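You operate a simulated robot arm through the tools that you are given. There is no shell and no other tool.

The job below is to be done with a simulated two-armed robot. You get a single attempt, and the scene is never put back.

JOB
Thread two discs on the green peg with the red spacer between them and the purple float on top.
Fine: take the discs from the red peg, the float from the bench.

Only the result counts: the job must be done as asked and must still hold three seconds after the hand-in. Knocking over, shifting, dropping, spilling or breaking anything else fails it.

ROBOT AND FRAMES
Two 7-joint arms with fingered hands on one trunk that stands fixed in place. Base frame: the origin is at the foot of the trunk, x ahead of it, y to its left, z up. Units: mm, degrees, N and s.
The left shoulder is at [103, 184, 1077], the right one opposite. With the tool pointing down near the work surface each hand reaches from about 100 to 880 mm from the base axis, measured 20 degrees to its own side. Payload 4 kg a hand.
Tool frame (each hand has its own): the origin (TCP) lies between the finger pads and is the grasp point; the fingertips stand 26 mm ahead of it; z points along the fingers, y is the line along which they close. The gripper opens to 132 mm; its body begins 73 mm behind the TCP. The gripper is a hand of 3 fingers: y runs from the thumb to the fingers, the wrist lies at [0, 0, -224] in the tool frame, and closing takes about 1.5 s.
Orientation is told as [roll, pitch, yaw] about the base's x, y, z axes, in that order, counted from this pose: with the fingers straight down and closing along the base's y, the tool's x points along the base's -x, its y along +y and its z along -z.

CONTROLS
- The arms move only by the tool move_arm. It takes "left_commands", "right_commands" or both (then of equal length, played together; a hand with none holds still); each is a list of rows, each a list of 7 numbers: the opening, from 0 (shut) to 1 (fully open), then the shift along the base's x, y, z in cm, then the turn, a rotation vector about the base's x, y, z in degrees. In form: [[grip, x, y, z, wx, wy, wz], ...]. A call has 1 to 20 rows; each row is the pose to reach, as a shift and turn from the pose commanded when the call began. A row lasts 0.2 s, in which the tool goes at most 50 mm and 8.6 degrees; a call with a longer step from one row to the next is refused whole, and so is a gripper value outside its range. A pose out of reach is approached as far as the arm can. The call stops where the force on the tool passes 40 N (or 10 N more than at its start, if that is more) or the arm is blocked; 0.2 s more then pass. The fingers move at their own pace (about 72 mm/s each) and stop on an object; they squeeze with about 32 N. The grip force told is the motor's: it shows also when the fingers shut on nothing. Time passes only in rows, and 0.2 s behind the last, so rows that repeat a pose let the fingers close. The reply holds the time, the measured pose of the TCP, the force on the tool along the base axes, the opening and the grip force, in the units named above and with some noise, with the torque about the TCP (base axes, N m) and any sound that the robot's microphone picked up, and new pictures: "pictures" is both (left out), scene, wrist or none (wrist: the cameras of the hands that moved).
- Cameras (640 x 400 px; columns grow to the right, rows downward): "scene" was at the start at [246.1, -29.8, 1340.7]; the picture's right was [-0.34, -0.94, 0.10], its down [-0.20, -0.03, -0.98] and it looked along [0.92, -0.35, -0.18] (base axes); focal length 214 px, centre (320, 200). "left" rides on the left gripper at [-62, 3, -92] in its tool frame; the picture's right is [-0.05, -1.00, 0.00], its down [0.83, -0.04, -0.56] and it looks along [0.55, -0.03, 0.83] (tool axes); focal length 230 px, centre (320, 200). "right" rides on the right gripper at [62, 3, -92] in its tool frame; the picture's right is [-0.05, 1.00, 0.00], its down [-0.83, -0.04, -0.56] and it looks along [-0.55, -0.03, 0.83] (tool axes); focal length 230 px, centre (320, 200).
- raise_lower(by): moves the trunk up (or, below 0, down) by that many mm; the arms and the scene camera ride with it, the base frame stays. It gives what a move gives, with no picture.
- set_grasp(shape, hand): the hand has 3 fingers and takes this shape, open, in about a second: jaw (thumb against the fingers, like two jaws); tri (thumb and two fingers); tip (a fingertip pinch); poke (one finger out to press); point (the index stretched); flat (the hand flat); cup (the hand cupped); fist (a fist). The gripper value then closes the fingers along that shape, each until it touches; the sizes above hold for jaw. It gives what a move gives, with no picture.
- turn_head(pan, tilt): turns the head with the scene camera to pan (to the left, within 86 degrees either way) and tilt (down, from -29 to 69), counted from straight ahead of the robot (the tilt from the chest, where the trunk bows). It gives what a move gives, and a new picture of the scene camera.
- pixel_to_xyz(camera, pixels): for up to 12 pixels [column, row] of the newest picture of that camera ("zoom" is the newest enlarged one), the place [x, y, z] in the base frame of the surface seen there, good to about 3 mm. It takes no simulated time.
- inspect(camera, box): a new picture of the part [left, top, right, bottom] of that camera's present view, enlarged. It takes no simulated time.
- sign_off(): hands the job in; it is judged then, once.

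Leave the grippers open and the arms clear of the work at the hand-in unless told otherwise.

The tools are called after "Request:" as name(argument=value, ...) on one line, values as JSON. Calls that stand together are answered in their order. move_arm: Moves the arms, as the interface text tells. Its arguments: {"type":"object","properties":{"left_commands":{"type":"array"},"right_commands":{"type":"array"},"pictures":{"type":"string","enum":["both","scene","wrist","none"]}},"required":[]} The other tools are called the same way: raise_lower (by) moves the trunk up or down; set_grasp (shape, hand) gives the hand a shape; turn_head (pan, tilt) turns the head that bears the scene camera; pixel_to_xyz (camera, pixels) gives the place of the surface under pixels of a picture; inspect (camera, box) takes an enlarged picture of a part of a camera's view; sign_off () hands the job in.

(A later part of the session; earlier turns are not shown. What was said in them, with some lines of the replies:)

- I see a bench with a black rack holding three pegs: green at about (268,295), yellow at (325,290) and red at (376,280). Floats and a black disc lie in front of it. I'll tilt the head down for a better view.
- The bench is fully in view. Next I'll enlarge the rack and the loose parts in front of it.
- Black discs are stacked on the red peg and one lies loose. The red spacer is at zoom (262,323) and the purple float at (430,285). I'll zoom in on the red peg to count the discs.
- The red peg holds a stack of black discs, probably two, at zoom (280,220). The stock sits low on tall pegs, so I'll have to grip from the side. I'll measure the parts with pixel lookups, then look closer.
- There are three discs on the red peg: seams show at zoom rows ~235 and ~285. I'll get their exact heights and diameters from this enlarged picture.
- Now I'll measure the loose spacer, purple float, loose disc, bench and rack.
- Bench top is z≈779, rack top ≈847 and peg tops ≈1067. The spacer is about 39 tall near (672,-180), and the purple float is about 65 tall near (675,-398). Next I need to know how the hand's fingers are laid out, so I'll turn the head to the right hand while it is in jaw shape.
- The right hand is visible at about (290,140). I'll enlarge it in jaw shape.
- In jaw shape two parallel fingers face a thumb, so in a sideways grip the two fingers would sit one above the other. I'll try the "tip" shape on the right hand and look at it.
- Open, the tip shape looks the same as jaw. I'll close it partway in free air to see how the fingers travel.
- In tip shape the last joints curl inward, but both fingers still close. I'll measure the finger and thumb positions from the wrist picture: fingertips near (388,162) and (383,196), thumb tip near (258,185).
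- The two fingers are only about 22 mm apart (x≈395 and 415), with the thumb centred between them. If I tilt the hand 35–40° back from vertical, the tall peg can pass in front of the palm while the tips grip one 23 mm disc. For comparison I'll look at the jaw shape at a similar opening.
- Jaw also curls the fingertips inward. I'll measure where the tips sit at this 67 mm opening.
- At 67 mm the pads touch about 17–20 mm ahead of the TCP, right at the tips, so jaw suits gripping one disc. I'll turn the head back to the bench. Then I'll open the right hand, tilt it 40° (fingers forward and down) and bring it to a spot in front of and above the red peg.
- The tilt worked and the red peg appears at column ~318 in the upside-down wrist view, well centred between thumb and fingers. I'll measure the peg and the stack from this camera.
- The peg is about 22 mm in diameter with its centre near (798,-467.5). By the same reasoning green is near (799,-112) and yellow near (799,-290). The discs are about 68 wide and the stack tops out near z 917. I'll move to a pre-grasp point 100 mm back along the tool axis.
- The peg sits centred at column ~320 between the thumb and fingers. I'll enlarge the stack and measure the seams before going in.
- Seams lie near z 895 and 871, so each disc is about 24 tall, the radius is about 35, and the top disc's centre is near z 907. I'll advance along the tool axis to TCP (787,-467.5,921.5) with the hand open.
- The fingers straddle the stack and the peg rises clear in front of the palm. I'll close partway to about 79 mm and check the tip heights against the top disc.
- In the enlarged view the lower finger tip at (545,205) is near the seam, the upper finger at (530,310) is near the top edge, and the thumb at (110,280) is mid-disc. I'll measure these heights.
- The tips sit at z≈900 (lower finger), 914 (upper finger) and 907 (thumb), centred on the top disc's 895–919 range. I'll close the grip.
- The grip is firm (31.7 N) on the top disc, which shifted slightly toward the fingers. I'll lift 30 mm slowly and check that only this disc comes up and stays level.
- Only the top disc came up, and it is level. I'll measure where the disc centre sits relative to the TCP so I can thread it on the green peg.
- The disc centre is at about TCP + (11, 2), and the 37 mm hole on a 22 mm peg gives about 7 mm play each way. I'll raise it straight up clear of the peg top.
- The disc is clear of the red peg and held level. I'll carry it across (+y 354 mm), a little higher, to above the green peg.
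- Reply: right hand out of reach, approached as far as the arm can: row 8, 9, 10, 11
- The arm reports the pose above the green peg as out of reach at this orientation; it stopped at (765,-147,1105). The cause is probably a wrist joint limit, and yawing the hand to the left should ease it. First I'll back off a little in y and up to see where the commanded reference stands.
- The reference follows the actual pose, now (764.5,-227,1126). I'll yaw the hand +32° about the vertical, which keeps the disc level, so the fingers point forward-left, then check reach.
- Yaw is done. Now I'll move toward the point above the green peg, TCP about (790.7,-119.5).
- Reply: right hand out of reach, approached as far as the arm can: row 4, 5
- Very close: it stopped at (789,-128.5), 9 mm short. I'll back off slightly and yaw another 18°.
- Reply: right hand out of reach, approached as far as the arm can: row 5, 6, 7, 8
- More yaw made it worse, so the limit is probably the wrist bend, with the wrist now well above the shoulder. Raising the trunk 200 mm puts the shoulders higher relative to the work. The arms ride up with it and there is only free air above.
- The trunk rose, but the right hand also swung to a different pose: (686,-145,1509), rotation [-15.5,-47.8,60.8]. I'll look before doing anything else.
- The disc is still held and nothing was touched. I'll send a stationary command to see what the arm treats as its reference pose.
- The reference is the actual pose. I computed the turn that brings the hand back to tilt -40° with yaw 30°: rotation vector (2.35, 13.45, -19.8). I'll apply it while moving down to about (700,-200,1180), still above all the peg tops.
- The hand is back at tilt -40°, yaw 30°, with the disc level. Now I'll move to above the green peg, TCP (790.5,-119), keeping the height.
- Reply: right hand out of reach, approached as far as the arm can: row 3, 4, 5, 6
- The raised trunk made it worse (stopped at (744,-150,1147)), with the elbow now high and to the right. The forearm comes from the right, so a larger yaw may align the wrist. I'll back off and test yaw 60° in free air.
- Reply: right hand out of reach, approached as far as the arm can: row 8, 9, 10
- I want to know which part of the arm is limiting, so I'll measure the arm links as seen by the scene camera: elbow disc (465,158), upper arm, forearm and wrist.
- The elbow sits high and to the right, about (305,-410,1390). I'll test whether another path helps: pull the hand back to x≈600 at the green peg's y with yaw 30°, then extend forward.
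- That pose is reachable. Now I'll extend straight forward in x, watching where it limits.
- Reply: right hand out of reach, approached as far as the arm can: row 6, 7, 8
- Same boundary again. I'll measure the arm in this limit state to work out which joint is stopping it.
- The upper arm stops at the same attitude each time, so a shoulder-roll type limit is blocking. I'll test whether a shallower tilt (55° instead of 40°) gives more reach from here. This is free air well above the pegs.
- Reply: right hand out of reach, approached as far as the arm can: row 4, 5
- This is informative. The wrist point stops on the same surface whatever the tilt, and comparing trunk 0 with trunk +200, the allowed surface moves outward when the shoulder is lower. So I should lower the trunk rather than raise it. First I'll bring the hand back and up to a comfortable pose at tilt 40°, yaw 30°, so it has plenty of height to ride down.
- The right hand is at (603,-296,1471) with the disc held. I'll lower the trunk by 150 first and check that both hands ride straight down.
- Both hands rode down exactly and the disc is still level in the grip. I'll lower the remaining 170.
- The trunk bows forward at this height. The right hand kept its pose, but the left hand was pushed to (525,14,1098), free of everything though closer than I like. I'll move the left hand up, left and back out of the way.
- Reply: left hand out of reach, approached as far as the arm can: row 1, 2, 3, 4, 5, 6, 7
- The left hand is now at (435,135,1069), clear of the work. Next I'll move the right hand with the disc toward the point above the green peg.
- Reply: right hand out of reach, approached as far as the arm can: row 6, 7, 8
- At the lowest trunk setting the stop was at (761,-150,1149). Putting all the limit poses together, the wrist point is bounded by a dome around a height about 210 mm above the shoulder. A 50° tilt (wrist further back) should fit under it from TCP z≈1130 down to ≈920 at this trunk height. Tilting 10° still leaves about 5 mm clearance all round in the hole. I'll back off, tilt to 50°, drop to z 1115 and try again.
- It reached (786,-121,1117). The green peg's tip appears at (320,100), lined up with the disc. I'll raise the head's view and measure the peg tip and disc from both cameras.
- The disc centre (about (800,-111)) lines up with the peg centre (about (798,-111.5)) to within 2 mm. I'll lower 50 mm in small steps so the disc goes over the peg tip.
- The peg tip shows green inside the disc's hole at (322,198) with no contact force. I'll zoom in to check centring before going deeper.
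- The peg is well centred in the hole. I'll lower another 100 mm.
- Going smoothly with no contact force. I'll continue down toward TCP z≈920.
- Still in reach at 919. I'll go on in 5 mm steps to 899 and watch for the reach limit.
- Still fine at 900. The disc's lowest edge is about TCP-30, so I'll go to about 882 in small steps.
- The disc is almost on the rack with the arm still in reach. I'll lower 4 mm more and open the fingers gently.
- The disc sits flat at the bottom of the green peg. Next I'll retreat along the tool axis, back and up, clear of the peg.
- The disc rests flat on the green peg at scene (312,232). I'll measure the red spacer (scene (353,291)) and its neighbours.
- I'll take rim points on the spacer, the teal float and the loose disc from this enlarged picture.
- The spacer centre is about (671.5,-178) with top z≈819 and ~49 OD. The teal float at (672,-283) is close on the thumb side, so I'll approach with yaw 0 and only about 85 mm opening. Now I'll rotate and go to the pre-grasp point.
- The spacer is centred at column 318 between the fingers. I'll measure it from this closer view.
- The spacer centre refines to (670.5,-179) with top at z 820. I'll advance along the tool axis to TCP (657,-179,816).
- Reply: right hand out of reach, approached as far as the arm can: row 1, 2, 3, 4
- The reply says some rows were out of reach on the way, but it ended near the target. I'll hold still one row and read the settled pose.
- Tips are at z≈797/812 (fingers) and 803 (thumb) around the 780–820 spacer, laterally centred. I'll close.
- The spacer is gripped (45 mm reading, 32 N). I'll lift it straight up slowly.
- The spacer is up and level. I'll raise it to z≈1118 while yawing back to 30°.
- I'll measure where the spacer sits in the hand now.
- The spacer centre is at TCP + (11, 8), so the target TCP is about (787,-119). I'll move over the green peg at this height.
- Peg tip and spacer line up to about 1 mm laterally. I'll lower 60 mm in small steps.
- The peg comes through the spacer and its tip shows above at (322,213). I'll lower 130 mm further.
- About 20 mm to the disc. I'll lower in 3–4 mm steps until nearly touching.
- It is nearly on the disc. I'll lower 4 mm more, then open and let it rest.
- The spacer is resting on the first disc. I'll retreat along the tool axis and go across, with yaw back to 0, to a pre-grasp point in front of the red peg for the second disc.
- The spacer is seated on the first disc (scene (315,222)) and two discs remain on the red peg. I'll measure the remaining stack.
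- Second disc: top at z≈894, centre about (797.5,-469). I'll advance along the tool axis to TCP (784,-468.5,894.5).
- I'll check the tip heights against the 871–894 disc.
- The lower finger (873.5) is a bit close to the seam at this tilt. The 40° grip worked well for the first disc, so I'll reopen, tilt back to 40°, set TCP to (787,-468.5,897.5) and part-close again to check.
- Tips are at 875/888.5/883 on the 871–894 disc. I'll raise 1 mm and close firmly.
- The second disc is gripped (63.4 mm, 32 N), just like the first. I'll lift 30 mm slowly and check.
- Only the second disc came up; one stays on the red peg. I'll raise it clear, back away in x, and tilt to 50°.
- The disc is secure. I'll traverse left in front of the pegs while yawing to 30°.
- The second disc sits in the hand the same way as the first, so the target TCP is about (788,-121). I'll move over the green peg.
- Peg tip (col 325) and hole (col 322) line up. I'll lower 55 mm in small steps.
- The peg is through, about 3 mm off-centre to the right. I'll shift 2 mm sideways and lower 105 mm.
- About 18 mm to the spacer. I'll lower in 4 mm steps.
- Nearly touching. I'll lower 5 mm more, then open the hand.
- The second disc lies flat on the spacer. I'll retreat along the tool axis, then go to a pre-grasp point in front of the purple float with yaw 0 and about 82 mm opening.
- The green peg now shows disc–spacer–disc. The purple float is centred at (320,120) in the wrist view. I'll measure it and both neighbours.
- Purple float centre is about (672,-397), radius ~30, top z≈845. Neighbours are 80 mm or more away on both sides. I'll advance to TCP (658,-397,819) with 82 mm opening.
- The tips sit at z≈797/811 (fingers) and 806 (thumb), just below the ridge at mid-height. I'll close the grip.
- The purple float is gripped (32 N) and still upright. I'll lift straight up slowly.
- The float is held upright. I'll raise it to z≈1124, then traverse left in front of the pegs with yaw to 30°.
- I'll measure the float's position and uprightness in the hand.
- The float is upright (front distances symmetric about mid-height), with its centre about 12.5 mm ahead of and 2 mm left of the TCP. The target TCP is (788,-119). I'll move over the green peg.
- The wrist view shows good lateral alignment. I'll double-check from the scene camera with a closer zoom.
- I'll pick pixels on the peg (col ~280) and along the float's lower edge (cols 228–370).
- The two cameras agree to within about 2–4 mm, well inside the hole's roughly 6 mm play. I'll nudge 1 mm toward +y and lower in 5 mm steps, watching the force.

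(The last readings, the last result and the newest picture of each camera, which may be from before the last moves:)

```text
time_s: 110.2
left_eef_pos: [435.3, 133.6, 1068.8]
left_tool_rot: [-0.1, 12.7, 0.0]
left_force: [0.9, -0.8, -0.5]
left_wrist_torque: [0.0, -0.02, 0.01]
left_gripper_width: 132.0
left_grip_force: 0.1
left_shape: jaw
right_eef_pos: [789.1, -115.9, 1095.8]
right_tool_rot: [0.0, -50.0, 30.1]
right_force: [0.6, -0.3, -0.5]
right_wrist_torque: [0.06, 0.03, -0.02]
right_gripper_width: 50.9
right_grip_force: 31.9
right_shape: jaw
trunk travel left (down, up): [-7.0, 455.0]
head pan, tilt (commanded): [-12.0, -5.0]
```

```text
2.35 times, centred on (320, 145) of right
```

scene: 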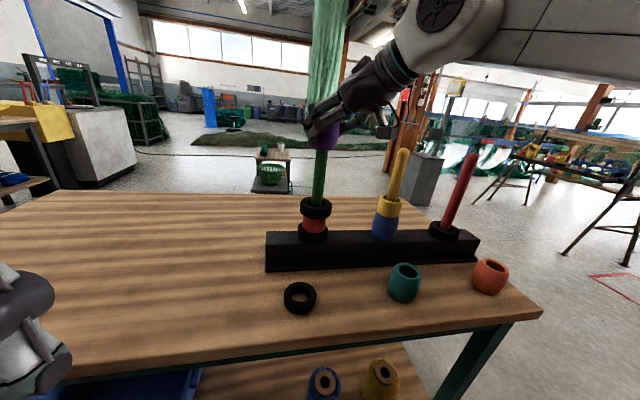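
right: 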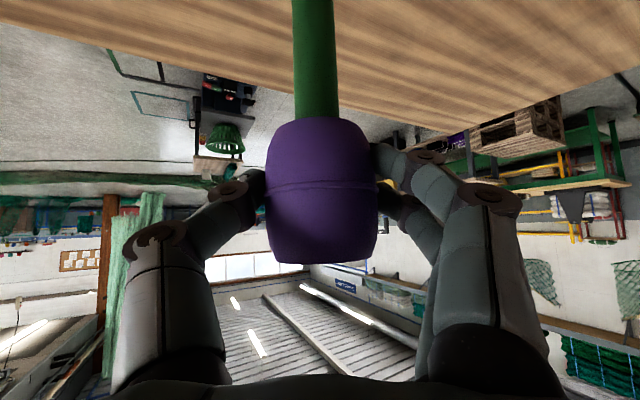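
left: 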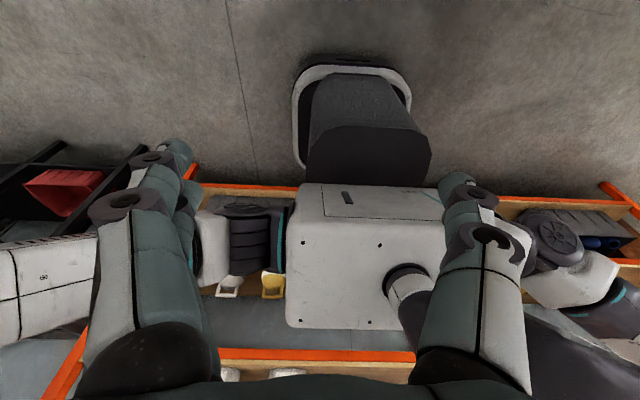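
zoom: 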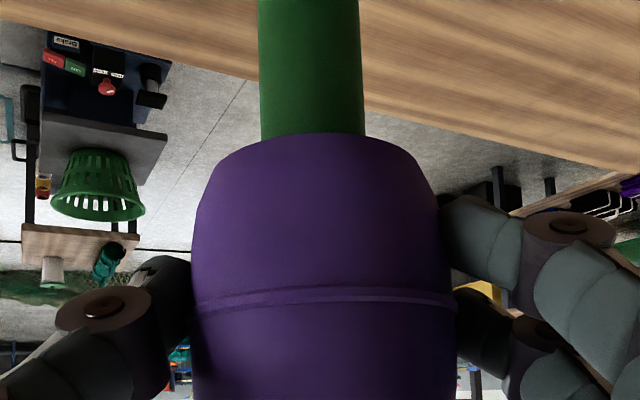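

The peg has entered the float with no contact force; it sits about 1.5 mm to the left in the wrist view. I'll shift back 1 mm and continue down 90 mm.

Request:
move_arm(right_commands=[[0.15, 0.05, -0.1, -0.8, 0, 0, 0], [0.15, 0.05, -0.1, -1.8, 0, 0, 0], [0.15, 0.05, -0.1, -3.2, 0, 0, 0], [0.15, 0.05, -0.1, -4.6, 0, 0, 0], [0.15, 0.05, -0.1, -6, 0, 0, 0], [0.15, 0.05, -0.1, -7.4, 0, 0, 0], [0.15, 0.05, -0.1, -8.6, 0, 0, 0], [0.15, 0.05, -0.1, -9.3, 0, 0, 0]], pictures="both")

Request:
inspect(camera="right", box=[230, 60, 410, 280])

```text
time_s: 112.0
left_eef_pos: [434.9, 134.7, 1068.0]
left_tool_rot: [-0.2, 12.7, 0.1]
left_force: [0.5, -0.1, -0.6]
left_wrist_torque: [-0.04, 0.0, 0.0]
left_gripper_width: 131.8
left_grip_force: 0.1
left_shape: jaw
right_eef_pos: [789.2, -116.6, 1002.7]
right_tool_rot: [0.0, -50.0, 30.1]
right_force: [-0.1, 0.3, -0.8]
right_wrist_torque: [0.01, 0.02, 0.02]
right_gripper_width: 50.8
right_grip_force: 31.6
right_shape: jaw
trunk travel left (down, up): [-7.0, 455.0]
head pan, tilt (commanded): [-12.0, -5.0]
```

scene: 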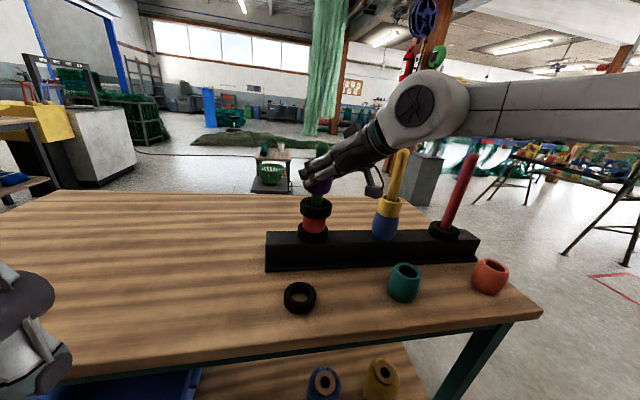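
right: 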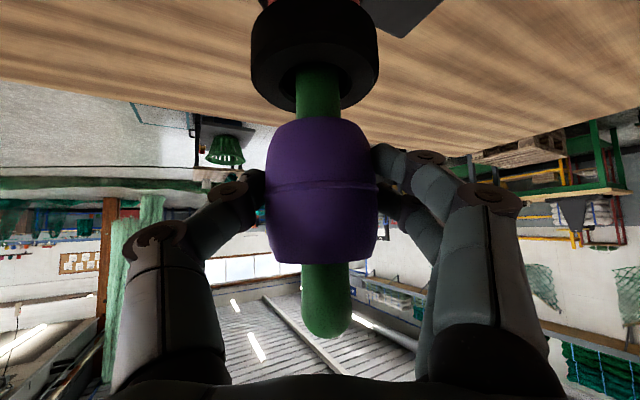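

```text
1.82 times, centred on (320, 170) of right
```

zoom: 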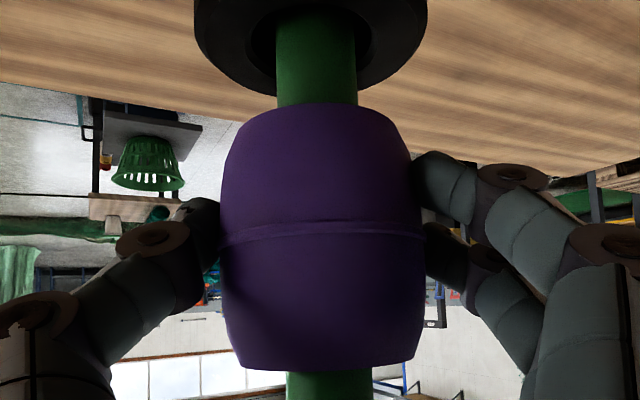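

The peg comes through the float's top and about 28 mm remains. I'll lower 24 mm in 4–5 mm steps.

Request:
move_arm(right_commands=[[0.15, 0, 0, -0.5, 0, 0, 0], [0.15, 0, 0, -1.0, 0, 0, 0], [0.15, 0, 0, -1.5, 0, 0, 0], [0.15, 0, 0, -2.0, 0, 0, 0], [0.15, 0, 0, -2.4, 0, 0, 0]], pictures="wrist")

Request:
inspect(camera="right", box=[230, 60, 410, 280])

```text
time_s: 113.2
left_eef_pos: [435.1, 133.9, 1068.4]
left_tool_rot: [-0.2, 12.7, 0.0]
left_force: [0.1, 0.9, 0.3]
left_wrist_torque: [-0.03, -0.05, -0.01]
left_gripper_width: 132.0
left_grip_force: 0.1
left_shape: jaw
right_eef_pos: [790.0, -116.7, 977.9]
right_tool_rot: [0.0, -50.1, 30.1]
right_force: [-0.2, 0.5, -1.1]
right_wrist_torque: [-0.01, 0.03, -0.02]
right_gripper_width: 51.1
right_grip_force: 32.5
right_shape: jaw
trunk travel left (down, up): [-7.0, 455.0]
head pan, tilt (commanded): [-12.0, -5.0]
```

right: 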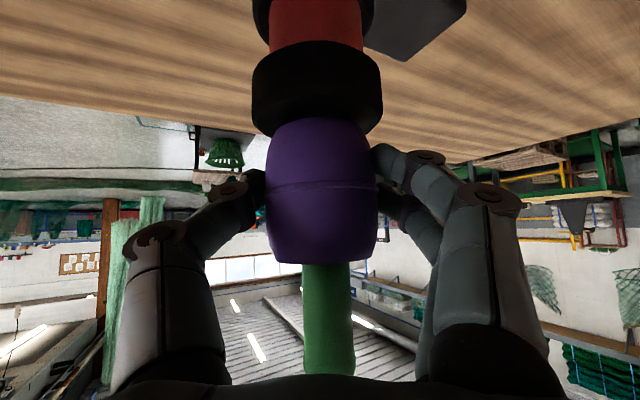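

```text
1.82 times, centred on (320, 170) of right
```

zoom: 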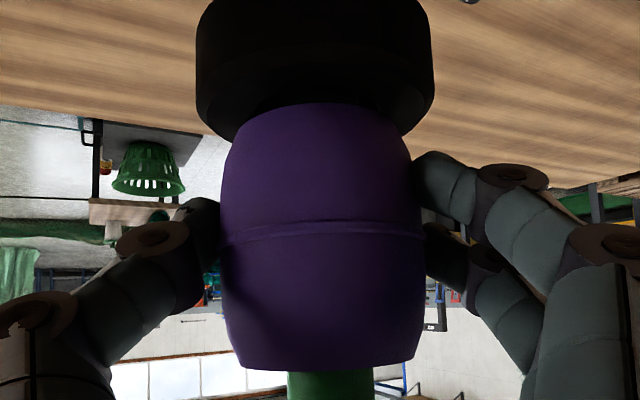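

About 5 mm left. I'll lower 4 mm and open the hand.

Request:
move_arm(right_commands=[[0.15, 0, 0, -0.2, 0, 0, 0], [0.15, 0, 0, -0.4, 0, 0, 0], [0.5, 0, 0, -0.4, 0, 0, 0], [0.6, 0, 0, -0.4, 0, 0, 0], [0.75, 0, 0, -0.4, 0, 0, 0], [0.9, 0, 0, -0.4, 0, 0, 0], [1, 0, 0, -0.4, 0, 0, 0], [1, 0, 0, -0.4, 0, 0, 0], [1, 0, 0, -0.4, 0, 0, 0]], pictures="both")

Request:
inspect(camera="right", box=[230, 60, 410, 280])

```text
time_s: 115.2
left_eef_pos: [433.9, 134.0, 1068.2]
left_tool_rot: [-0.2, 12.7, 0.0]
left_force: [0.0, -0.1, 0.3]
left_wrist_torque: [0.0, -0.04, -0.01]
left_gripper_width: 131.8
left_grip_force: 0.0
left_shape: jaw
right_eef_pos: [789.9, -118.3, 974.9]
right_tool_rot: [0.0, -50.0, 30.2]
right_force: [0.2, -0.2, -0.4]
right_wrist_torque: [0.02, 0.04, -0.01]
right_gripper_width: 132.0
right_grip_force: 0.1
right_shape: jaw
trunk travel left (down, up): [-7.0, 455.0]
head pan, tilt (commanded): [-12.0, -5.0]
```

scene: 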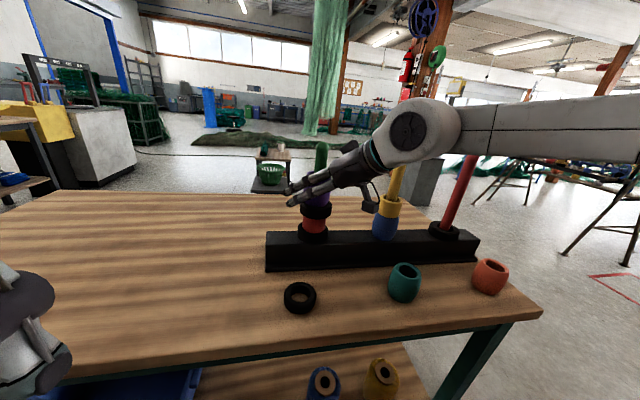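
right: 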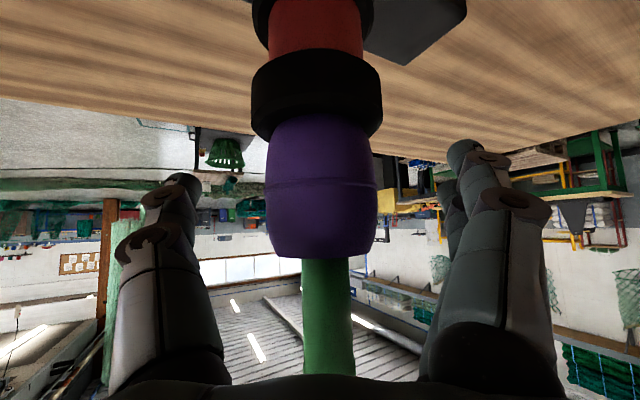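

```text
1.82 times, centred on (320, 170) of right
```

zoom: 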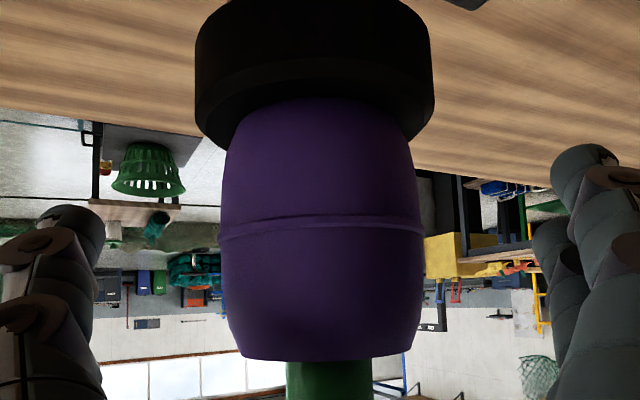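

The float is released and sits on top of the second disc. I'll retreat along the tool axis and back well away from the bench.

Request:
move_arm(right_commands=[[1, -2.6, -1.5, 2.5, 0, 0, 0], [1, -5.3, -3.1, 5.1, 0, 0, 0], [1, -8, -4.6, 7.7, 0, 0, 0], [1, -11.5, -7.5, 9.5, 0, 0, 0], [1, -15, -10.5, 10.5, 0, 0, 0], [1, -18.5, -13.5, 11.5, 0, 0, 0], [1, -21.5, -17, 12, 0, 0, 0], [1, -23.5, -21, 12, 0, 0, 0], [1, -24, -25, 12, 0, 0, 0], [1, -24, -25, 12, 0, 0, 0]], pictures="both")

Request:
inspect(camera="scene", box=[250, 130, 500, 320])

```text
time_s: 117.4
left_eef_pos: [434.0, 135.0, 1069.2]
left_tool_rot: [-0.2, 12.7, 0.0]
left_force: [0.2, 0.0, 0.5]
left_wrist_torque: [0.0, -0.02, -0.03]
left_gripper_width: 132.1
left_grip_force: 0.1
left_shape: jaw
right_eef_pos: [550.5, -368.4, 1094.4]
right_tool_rot: [0.0, -50.0, 30.1]
right_force: [0.1, -0.4, 0.1]
right_wrist_torque: [-0.01, 0.0, -0.01]
right_gripper_width: 132.1
right_grip_force: 0.1
right_shape: jaw
trunk travel left (down, up): [-7.0, 455.0]
head pan, tilt (commanded): [-12.0, -5.0]
```

scene: 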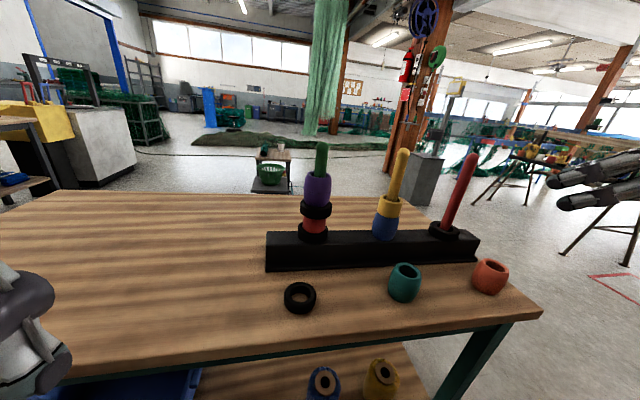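
right: 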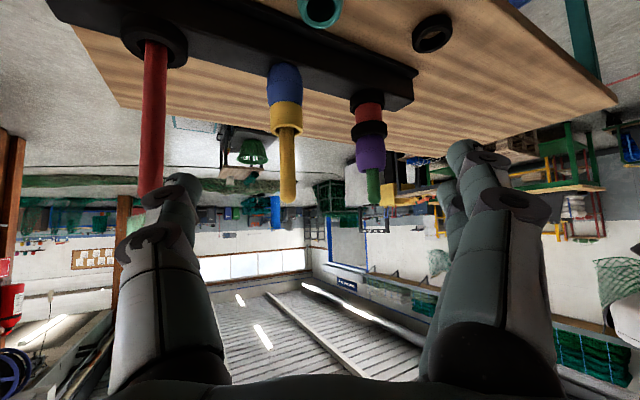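

```text
2.11 times, centred on (375, 225) of scene
```

zoom: 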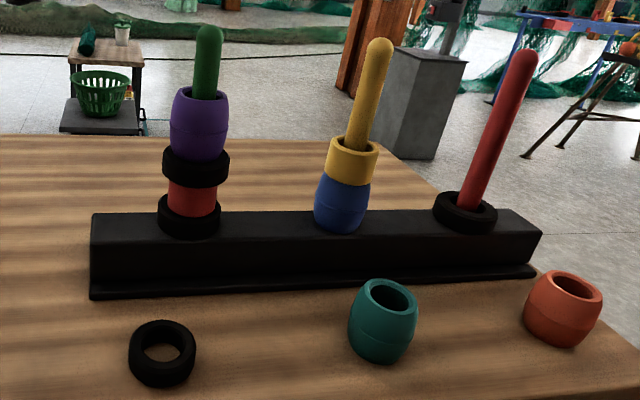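

From bottom to top, the green peg now reads disc, red spacer, disc, purple float. The yellow peg, the last red-peg disc, the loose disc and the other floats look untouched. One last close look before handing in.

Request:
inspect(camera="scene", box=[280, 130, 360, 260])

Request:
pixel_to_xyz(camera="scene", pixels=[[317, 190], [316, 210], [313, 225], [312, 238], [300, 310], [404, 296], [488, 285], [445, 232]])

```text
3.08 times, centred on (320, 195) of scene
```

zoom: 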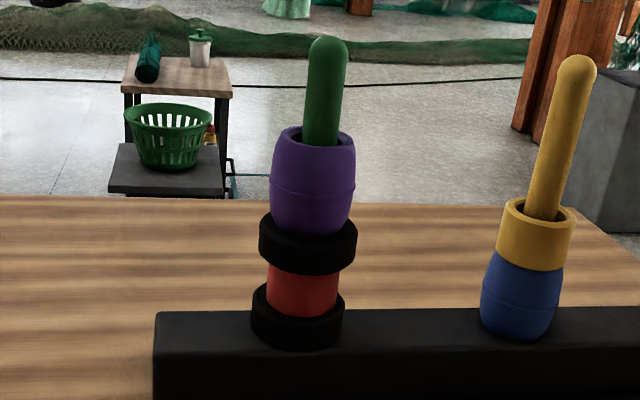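

```text
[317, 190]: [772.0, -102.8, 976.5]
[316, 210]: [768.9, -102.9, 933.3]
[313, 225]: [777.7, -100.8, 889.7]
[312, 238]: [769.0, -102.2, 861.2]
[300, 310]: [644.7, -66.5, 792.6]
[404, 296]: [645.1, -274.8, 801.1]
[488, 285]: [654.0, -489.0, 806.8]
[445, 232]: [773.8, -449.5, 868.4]
```

The stack is seated and stable. Both grippers are open and clear of the work, and nothing else has moved. I'm handing in.

Request:
sign_off()

```text
The job is handed in.
```

The green peg now holds, from bottom to top: a disc, the red spacer, a second disc and the purple float. I've handed the job in, but I haven't been told whether it passed.

- **Discs:** both came off the red peg, one at a time. It started with three, so one is left there.
- **Float and spacer:** both came from the bench. Each went over the peg tip without touching it, and the hand opened only once the part was within a few millimetres of its resting place.
- **Everything else:** in the last pictures the yellow peg's parts, the loose disc and the teal and orange floats had not moved.
- **Arms:** both hands were open and clear of the work at hand-in.

The upright hand pose could not reach the green peg. I lowered the trunk about 120 mm and tilted the right hand further to get there. The trunk move also pushed the left hand out of its starting place; it touched nothing, and I moved it aside.
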